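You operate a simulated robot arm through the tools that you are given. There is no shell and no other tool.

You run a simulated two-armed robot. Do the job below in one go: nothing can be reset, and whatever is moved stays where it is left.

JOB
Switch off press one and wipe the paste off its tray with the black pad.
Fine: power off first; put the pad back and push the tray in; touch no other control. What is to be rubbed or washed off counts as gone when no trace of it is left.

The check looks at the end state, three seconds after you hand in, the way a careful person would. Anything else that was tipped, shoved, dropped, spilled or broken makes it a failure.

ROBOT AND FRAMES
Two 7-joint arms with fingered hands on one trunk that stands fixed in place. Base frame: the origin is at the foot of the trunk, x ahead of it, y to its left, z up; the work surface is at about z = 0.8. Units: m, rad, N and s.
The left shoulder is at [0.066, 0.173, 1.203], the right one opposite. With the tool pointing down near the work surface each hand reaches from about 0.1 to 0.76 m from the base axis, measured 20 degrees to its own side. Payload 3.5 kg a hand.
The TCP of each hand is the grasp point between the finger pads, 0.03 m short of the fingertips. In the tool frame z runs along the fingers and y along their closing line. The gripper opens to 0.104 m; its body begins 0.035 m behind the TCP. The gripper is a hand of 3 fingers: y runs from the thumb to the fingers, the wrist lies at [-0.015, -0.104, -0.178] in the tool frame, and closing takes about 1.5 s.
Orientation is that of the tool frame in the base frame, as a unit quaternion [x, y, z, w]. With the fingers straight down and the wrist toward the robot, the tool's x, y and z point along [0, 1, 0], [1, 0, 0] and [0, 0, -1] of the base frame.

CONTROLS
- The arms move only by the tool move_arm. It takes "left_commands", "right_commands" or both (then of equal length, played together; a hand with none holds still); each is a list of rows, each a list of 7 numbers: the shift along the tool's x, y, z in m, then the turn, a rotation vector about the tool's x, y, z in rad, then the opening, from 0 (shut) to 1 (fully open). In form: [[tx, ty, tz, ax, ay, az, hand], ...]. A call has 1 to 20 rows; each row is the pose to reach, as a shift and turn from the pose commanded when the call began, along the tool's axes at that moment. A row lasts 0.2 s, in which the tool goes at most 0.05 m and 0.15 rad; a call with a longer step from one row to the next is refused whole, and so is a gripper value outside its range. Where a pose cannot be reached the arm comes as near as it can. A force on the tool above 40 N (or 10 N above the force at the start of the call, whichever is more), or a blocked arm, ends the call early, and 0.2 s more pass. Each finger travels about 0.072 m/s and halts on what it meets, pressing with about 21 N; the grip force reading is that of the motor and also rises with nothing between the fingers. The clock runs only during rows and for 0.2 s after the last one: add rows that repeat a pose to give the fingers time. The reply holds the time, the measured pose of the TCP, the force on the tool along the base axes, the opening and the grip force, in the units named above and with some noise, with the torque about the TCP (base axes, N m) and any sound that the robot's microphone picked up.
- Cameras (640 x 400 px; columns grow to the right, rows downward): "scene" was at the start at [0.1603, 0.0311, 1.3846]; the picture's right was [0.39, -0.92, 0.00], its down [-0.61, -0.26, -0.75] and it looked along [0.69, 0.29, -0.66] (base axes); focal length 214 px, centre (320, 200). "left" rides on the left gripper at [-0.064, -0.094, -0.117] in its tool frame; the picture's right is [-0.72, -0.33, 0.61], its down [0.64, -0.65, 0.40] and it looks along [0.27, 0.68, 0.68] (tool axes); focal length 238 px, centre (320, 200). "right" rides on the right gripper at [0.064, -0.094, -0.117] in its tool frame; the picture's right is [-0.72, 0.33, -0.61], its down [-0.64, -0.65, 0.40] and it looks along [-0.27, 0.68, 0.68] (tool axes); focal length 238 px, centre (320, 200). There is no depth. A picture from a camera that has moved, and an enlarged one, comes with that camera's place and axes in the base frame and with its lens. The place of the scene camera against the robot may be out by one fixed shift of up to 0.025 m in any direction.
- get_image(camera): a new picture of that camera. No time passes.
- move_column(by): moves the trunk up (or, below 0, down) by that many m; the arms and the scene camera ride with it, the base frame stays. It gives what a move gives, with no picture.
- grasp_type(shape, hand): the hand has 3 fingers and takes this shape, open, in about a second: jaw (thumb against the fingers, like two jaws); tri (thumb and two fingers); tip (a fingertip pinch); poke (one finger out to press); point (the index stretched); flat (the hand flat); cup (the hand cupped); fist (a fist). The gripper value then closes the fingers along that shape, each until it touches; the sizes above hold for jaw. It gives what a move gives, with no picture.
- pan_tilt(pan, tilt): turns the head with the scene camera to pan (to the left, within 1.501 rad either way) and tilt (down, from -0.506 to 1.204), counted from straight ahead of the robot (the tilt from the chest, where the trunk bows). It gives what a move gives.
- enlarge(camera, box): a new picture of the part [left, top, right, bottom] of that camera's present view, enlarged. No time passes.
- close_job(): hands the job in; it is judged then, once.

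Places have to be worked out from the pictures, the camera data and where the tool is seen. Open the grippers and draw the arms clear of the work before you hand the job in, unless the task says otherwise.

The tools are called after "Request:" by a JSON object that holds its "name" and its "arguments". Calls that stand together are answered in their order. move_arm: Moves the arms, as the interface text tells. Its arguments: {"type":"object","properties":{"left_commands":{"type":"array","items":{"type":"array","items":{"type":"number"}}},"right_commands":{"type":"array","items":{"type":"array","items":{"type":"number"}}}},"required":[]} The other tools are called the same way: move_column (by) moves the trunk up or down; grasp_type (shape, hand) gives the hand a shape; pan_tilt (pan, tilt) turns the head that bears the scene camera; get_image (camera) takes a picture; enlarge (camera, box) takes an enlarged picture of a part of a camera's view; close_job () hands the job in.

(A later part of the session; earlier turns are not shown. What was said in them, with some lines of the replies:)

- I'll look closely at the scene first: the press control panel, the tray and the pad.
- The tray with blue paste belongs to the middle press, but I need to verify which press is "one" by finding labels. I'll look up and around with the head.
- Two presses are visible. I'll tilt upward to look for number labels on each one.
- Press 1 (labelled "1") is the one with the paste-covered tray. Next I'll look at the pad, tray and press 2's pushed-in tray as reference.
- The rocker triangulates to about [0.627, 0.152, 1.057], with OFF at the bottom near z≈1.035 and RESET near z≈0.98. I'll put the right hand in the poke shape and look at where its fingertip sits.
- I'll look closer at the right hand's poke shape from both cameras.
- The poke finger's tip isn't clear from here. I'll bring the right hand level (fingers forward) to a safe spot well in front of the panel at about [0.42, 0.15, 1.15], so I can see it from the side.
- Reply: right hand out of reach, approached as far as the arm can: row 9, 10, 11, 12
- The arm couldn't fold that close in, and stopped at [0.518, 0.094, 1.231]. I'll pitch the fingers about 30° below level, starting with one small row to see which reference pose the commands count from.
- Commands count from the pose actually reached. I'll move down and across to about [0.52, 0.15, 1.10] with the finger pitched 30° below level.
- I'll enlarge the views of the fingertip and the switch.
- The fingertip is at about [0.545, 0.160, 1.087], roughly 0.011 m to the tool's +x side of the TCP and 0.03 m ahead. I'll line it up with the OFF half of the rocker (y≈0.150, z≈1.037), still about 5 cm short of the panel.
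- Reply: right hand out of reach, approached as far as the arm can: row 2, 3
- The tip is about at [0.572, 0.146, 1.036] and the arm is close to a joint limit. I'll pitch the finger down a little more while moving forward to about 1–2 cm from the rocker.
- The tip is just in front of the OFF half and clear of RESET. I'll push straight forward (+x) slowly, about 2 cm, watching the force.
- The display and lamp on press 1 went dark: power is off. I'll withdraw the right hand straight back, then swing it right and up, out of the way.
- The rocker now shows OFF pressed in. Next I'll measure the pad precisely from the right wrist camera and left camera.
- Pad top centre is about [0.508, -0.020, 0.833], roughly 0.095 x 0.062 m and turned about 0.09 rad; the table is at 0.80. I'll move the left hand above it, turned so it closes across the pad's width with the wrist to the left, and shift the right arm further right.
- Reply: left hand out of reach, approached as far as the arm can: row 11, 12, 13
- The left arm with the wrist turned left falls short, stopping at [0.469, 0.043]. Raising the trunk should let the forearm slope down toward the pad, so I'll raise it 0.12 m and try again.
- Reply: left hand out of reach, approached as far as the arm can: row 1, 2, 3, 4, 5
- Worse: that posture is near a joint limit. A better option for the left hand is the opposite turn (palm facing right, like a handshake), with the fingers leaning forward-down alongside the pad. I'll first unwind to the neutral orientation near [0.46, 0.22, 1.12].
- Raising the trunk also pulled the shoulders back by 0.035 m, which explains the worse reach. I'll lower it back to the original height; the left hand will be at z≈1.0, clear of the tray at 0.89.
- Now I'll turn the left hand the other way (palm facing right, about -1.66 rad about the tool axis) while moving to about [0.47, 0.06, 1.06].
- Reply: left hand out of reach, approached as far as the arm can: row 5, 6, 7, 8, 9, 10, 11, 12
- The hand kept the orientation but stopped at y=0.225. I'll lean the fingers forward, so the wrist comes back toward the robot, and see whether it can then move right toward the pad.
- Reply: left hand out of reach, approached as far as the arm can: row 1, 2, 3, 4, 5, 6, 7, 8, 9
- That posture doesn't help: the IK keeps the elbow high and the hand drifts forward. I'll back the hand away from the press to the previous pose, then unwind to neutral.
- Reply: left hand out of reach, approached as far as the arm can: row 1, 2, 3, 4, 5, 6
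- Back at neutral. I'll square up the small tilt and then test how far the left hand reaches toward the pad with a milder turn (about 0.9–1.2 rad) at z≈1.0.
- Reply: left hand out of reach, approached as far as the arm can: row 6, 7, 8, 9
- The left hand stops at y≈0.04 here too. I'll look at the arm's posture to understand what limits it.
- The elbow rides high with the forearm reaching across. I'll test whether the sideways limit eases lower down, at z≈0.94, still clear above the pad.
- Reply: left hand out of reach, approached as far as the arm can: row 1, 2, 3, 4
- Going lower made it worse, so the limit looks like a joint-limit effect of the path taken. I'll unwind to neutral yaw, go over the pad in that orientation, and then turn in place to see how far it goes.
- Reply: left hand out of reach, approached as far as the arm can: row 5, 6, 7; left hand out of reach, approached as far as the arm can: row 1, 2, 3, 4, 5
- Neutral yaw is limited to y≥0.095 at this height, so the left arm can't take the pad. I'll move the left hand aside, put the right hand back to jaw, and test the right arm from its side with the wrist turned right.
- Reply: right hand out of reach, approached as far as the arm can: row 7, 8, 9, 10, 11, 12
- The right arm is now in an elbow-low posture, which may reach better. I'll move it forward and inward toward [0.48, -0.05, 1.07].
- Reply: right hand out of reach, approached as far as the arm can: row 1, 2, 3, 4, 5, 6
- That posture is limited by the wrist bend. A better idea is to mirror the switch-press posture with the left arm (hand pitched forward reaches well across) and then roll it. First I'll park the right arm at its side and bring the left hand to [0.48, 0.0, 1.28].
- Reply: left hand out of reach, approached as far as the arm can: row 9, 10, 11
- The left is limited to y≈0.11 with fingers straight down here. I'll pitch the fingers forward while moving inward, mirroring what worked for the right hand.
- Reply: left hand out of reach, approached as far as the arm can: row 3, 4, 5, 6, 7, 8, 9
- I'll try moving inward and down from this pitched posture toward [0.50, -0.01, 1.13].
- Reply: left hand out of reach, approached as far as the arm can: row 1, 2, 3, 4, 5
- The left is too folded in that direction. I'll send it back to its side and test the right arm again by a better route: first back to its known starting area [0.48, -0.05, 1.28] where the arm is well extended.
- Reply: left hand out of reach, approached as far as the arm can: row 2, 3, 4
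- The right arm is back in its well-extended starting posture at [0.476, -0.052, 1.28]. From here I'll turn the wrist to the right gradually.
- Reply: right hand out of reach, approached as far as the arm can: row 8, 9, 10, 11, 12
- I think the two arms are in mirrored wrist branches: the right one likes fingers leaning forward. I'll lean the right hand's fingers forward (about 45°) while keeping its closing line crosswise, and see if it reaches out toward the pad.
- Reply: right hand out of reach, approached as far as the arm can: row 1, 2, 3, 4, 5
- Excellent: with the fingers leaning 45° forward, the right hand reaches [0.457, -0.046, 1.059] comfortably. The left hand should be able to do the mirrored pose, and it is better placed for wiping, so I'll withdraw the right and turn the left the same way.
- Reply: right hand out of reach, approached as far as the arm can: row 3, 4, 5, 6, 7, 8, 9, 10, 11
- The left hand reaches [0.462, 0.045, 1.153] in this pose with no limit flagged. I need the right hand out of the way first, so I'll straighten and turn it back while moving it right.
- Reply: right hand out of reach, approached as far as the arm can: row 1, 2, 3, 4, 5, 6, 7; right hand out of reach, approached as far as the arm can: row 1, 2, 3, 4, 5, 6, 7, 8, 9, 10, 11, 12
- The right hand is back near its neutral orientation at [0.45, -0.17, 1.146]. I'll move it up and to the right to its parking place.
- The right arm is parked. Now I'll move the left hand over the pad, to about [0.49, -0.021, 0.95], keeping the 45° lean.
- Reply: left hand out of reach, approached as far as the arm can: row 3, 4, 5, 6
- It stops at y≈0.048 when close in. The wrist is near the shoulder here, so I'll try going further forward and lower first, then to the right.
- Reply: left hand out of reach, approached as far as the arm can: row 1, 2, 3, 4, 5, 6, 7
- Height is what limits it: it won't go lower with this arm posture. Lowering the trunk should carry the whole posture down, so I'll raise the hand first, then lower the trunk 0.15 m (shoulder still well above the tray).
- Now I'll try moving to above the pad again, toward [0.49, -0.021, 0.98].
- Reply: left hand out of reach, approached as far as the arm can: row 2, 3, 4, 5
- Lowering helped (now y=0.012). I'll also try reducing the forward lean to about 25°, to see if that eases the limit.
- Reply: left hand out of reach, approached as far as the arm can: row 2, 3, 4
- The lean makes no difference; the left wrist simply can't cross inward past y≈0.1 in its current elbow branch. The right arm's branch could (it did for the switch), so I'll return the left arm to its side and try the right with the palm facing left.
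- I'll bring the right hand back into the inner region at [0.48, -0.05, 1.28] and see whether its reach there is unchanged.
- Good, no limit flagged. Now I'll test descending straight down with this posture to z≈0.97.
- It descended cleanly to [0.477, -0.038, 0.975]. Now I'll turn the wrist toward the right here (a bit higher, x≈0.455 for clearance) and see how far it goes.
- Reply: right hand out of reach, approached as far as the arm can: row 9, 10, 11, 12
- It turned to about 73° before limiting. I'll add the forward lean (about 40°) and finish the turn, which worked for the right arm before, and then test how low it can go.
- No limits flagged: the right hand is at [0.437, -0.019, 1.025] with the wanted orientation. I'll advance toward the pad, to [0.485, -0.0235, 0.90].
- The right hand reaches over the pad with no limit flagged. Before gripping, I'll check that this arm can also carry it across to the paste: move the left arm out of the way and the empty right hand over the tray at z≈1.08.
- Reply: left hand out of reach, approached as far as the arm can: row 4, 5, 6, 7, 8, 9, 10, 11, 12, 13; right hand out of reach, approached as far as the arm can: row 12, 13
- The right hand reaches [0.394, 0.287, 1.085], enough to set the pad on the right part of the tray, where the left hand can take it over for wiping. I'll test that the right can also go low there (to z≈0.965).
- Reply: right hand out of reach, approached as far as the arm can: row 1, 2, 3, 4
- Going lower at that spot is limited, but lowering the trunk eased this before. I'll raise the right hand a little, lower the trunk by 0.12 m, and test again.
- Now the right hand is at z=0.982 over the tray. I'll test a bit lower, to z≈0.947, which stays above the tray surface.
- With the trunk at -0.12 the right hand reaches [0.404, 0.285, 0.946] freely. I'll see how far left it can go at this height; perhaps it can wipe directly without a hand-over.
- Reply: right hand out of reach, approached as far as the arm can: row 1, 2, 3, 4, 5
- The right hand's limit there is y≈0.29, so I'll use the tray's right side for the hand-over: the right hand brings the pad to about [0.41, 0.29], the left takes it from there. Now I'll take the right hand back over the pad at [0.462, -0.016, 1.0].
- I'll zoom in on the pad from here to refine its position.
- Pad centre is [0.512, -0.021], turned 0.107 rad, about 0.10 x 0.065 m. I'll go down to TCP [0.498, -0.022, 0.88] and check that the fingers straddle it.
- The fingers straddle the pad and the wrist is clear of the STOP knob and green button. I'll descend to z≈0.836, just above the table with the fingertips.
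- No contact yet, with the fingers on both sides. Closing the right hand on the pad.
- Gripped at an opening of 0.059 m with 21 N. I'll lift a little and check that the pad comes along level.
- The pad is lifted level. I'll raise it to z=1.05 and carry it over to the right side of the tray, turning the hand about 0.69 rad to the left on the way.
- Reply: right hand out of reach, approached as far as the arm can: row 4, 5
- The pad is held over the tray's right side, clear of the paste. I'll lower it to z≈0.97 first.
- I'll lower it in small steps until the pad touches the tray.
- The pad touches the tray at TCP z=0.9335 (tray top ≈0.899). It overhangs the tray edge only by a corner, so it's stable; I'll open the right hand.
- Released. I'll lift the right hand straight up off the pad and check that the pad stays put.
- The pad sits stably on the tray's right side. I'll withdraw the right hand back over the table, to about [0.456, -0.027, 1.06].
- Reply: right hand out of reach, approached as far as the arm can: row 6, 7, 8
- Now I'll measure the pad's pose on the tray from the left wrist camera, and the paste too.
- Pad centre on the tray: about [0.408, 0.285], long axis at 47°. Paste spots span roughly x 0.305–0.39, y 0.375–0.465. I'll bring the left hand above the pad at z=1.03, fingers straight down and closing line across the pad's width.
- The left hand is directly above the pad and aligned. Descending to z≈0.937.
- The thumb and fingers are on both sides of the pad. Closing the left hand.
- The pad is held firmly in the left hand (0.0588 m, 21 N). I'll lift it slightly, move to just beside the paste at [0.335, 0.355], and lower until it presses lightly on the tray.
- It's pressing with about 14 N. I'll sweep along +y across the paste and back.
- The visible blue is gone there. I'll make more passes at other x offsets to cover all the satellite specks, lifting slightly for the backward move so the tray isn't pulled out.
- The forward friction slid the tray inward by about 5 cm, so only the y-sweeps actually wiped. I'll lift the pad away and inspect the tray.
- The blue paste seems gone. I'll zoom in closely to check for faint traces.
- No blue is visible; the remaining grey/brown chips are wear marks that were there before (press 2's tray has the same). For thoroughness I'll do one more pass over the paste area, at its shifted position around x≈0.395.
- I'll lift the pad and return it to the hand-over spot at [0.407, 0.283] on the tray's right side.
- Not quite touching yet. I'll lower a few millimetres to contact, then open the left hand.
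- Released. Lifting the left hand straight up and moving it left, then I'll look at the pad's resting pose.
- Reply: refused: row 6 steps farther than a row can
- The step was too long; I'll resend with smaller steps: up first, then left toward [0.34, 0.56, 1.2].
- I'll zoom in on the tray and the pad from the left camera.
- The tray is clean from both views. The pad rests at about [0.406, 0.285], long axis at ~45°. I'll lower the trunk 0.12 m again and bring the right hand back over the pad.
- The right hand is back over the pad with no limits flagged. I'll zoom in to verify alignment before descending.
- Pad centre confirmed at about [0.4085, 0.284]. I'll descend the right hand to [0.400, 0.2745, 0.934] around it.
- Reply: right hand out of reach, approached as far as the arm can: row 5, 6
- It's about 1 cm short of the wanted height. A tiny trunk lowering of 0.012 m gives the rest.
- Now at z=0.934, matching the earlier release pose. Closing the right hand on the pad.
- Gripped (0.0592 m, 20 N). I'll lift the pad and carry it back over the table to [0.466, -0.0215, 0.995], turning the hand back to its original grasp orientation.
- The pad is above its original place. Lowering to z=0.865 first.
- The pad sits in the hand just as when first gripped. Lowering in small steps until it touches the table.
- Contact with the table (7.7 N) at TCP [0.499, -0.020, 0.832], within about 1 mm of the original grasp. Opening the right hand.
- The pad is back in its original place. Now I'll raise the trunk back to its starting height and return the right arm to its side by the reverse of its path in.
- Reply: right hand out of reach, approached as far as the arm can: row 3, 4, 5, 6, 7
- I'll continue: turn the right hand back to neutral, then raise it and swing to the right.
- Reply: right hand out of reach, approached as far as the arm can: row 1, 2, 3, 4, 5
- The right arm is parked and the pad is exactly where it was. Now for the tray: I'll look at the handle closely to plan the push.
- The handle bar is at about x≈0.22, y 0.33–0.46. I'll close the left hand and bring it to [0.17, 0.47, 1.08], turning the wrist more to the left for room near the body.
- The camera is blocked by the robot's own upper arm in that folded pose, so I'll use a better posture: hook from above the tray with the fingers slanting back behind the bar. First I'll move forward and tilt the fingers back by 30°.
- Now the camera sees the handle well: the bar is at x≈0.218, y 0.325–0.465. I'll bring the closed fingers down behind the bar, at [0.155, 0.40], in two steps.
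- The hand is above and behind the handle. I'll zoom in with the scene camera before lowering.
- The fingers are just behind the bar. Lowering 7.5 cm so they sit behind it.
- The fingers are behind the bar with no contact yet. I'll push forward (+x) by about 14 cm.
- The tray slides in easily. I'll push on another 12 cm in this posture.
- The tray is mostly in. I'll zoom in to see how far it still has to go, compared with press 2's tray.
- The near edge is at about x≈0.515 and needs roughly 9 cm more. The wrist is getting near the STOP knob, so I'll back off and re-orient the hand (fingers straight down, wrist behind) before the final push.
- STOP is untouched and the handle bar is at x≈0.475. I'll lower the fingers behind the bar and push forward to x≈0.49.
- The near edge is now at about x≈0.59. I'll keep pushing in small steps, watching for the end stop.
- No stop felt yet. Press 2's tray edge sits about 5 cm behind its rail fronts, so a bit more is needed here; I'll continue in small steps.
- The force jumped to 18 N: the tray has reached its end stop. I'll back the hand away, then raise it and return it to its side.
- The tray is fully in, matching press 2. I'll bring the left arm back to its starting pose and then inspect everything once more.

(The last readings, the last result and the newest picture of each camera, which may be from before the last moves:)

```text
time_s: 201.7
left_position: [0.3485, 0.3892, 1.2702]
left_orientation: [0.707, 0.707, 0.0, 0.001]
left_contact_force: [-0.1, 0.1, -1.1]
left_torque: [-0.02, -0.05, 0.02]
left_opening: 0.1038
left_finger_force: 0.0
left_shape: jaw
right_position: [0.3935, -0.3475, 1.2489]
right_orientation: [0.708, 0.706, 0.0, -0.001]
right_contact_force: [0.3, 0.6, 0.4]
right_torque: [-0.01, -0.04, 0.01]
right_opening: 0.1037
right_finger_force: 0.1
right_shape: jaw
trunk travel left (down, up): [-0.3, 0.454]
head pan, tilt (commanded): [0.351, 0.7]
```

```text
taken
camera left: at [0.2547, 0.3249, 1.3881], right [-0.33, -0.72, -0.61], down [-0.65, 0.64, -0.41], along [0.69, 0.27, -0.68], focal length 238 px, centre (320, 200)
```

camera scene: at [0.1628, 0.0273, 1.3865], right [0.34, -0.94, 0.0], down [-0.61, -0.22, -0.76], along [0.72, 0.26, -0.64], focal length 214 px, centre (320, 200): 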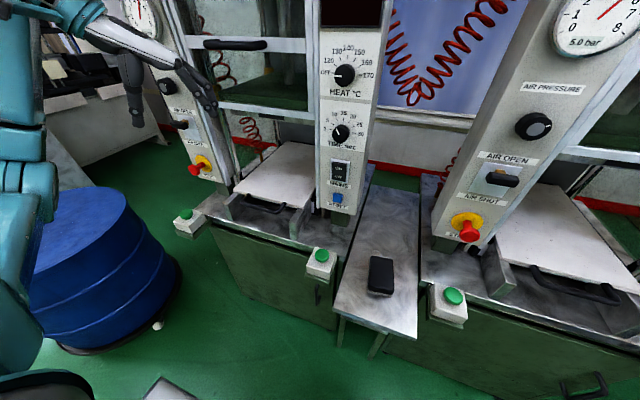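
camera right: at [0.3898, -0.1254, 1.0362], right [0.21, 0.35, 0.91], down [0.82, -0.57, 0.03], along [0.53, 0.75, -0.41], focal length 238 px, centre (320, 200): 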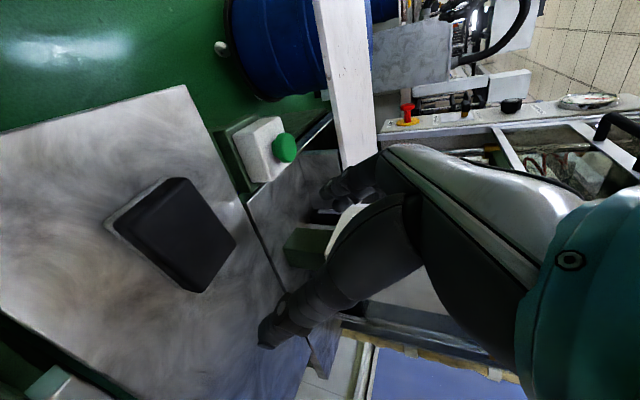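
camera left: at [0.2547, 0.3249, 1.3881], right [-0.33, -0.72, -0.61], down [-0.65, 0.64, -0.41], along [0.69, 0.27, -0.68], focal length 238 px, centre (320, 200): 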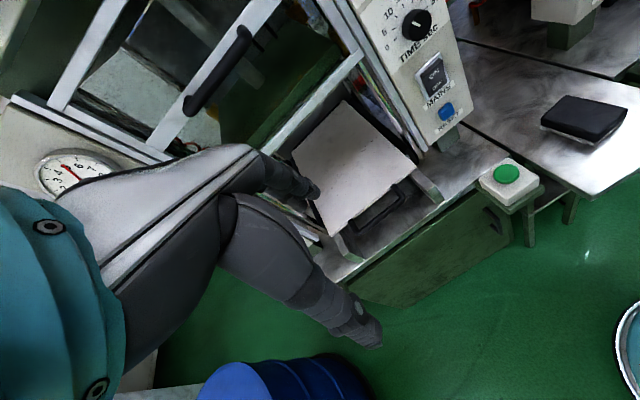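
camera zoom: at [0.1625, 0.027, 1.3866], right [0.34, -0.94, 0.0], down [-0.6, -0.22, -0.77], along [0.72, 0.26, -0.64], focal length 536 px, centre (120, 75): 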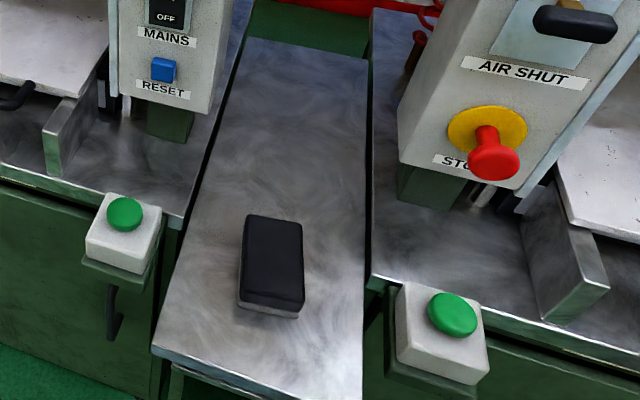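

Everything looks in order. One last close look at the tray surface and the panel before handing in.

Request:
{"name": "enlarge", "arguments": {"camera": "left", "box": [270, 80, 450, 270]}}

Request:
{"name": "pan_tilt", "arguments": {"pan": 0.4, "tilt": 0.1}}

Request:
{"name": "get_image", "arguments": {"camera": "scene"}}

Request:
{"name": "pan_tilt", "arguments": {"pan": -0.4, "tilt": 0.7}}

Request:
{"name": "get_image", "arguments": {"camera": "scene"}}

```text
2.11 times, centred on (360, 175) of left
camera zoom: at [0.2547, 0.3249, 1.3881], right [-0.33, -0.72, -0.61], down [-0.65, 0.64, -0.41], along [0.69, 0.27, -0.68], focal length 502 px, centre (236, 253)
```

zoom: 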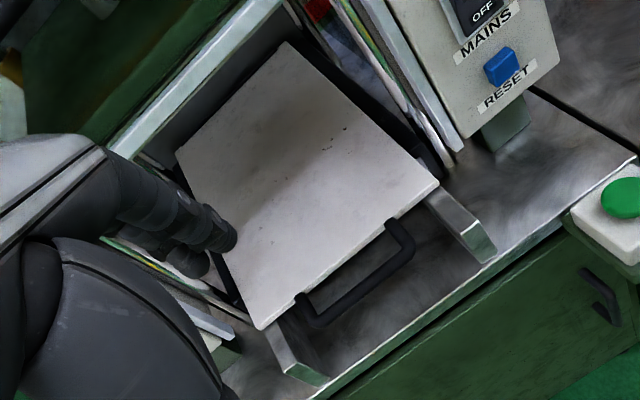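

```text
time_s: 202.7
left_position: [0.349, 0.3891, 1.2721]
left_orientation: [0.709, 0.705, 0.001, 0.0]
left_contact_force: [-0.8, 0.9, 0.5]
left_torque: [0.02, 0.01, -0.05]
left_opening: 0.1038
left_finger_force: 0.1
left_shape: jaw
right_position: [0.3924, -0.347, 1.2486]
right_orientation: [0.708, 0.706, 0.0, -0.001]
right_contact_force: [0.5, -0.3, 0.4]
right_torque: [0.0, -0.02, 0.0]
right_opening: 0.1039
right_finger_force: 0.1
right_shape: jaw
trunk travel left (down, up): [-0.3, 0.454]
head pan, tilt (commanded): [0.4, 0.099]
```

```text
taken
camera scene: at [0.1679, 0.0339, 1.4412], right [0.39, -0.92, 0.0], down [-0.09, -0.04, -0.99], along [0.92, 0.39, -0.1], focal length 214 px, centre (320, 200)
```

scene: 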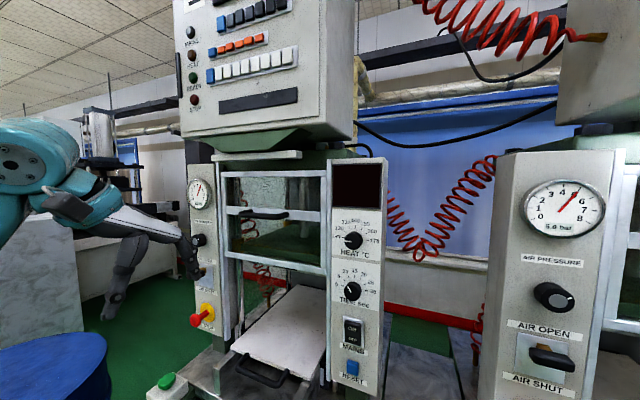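

```text
time_s: 203.8
left_position: [0.3485, 0.3891, 1.2713]
left_orientation: [0.709, 0.705, 0.001, 0.0]
left_contact_force: [-0.4, -0.1, 0.8]
left_torque: [-0.01, 0.0, 0.03]
left_opening: 0.1037
left_finger_force: 0.1
left_shape: jaw
right_position: [0.3931, -0.347, 1.2487]
right_orientation: [0.708, 0.707, -0.001, -0.001]
right_contact_force: [-0.3, 0.0, 0.7]
right_torque: [-0.02, 0.01, 0.03]
right_opening: 0.1041
right_finger_force: 0.1
right_shape: jaw
trunk travel left (down, up): [-0.3, 0.454]
head pan, tilt (commanded): [-0.4, 0.7]
```

```text
taken
camera scene: at [0.1613, -0.0349, 1.3865], right [-0.39, -0.92, 0.0], down [-0.59, 0.25, -0.77], along [0.71, -0.3, -0.64], focal length 214 px, centre (320, 200)
```

scene: 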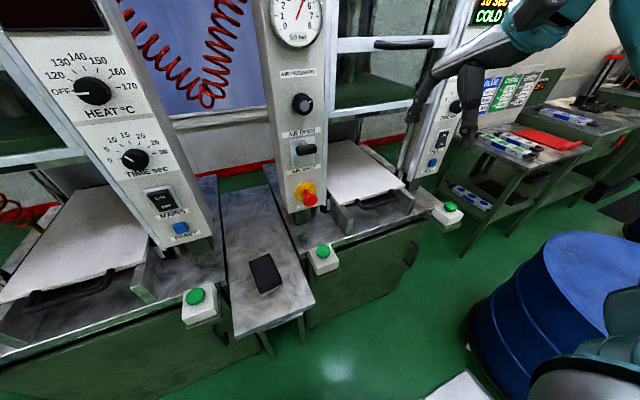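

Press 1 is off and its tray is clean and pushed in to the stop. The pad is back in its place, press 2 is still running, and no other control has moved. Both arms are clear with the hands open, so I'm handing in.

Request:
{"name": "close_job", "arguments": {}}

```text
The job is handed in.
```

The job is done and handed in:

- **Power:** I switched press one off first, using its MAINS rocker. Its display and lamp went dark.
- **Tray:** I wiped the blue paste off with the black pad, and close-up views show no blue left. The grey and brown specks still on the tray are old wear marks that were there before. I then pushed the tray in until it hit its stop.
- **Pad:** It is back on the side table within about 1–2 mm of where it started. The right arm could not reach the paste and the left could not reach the pad, so I passed it between the hands on the clean right side of the tray.
- **Other controls:** I touched none, and press two is still on. The knobs, levers and STOP buttons look the same as before in the final pictures.

During the wiping, friction slid the tray inward by about 5 cm before I pushed it in. A few times the left wrist camera went black because it was up against the left arm; no contact force showed then. Both hands are open and the arms are clear of the presses.
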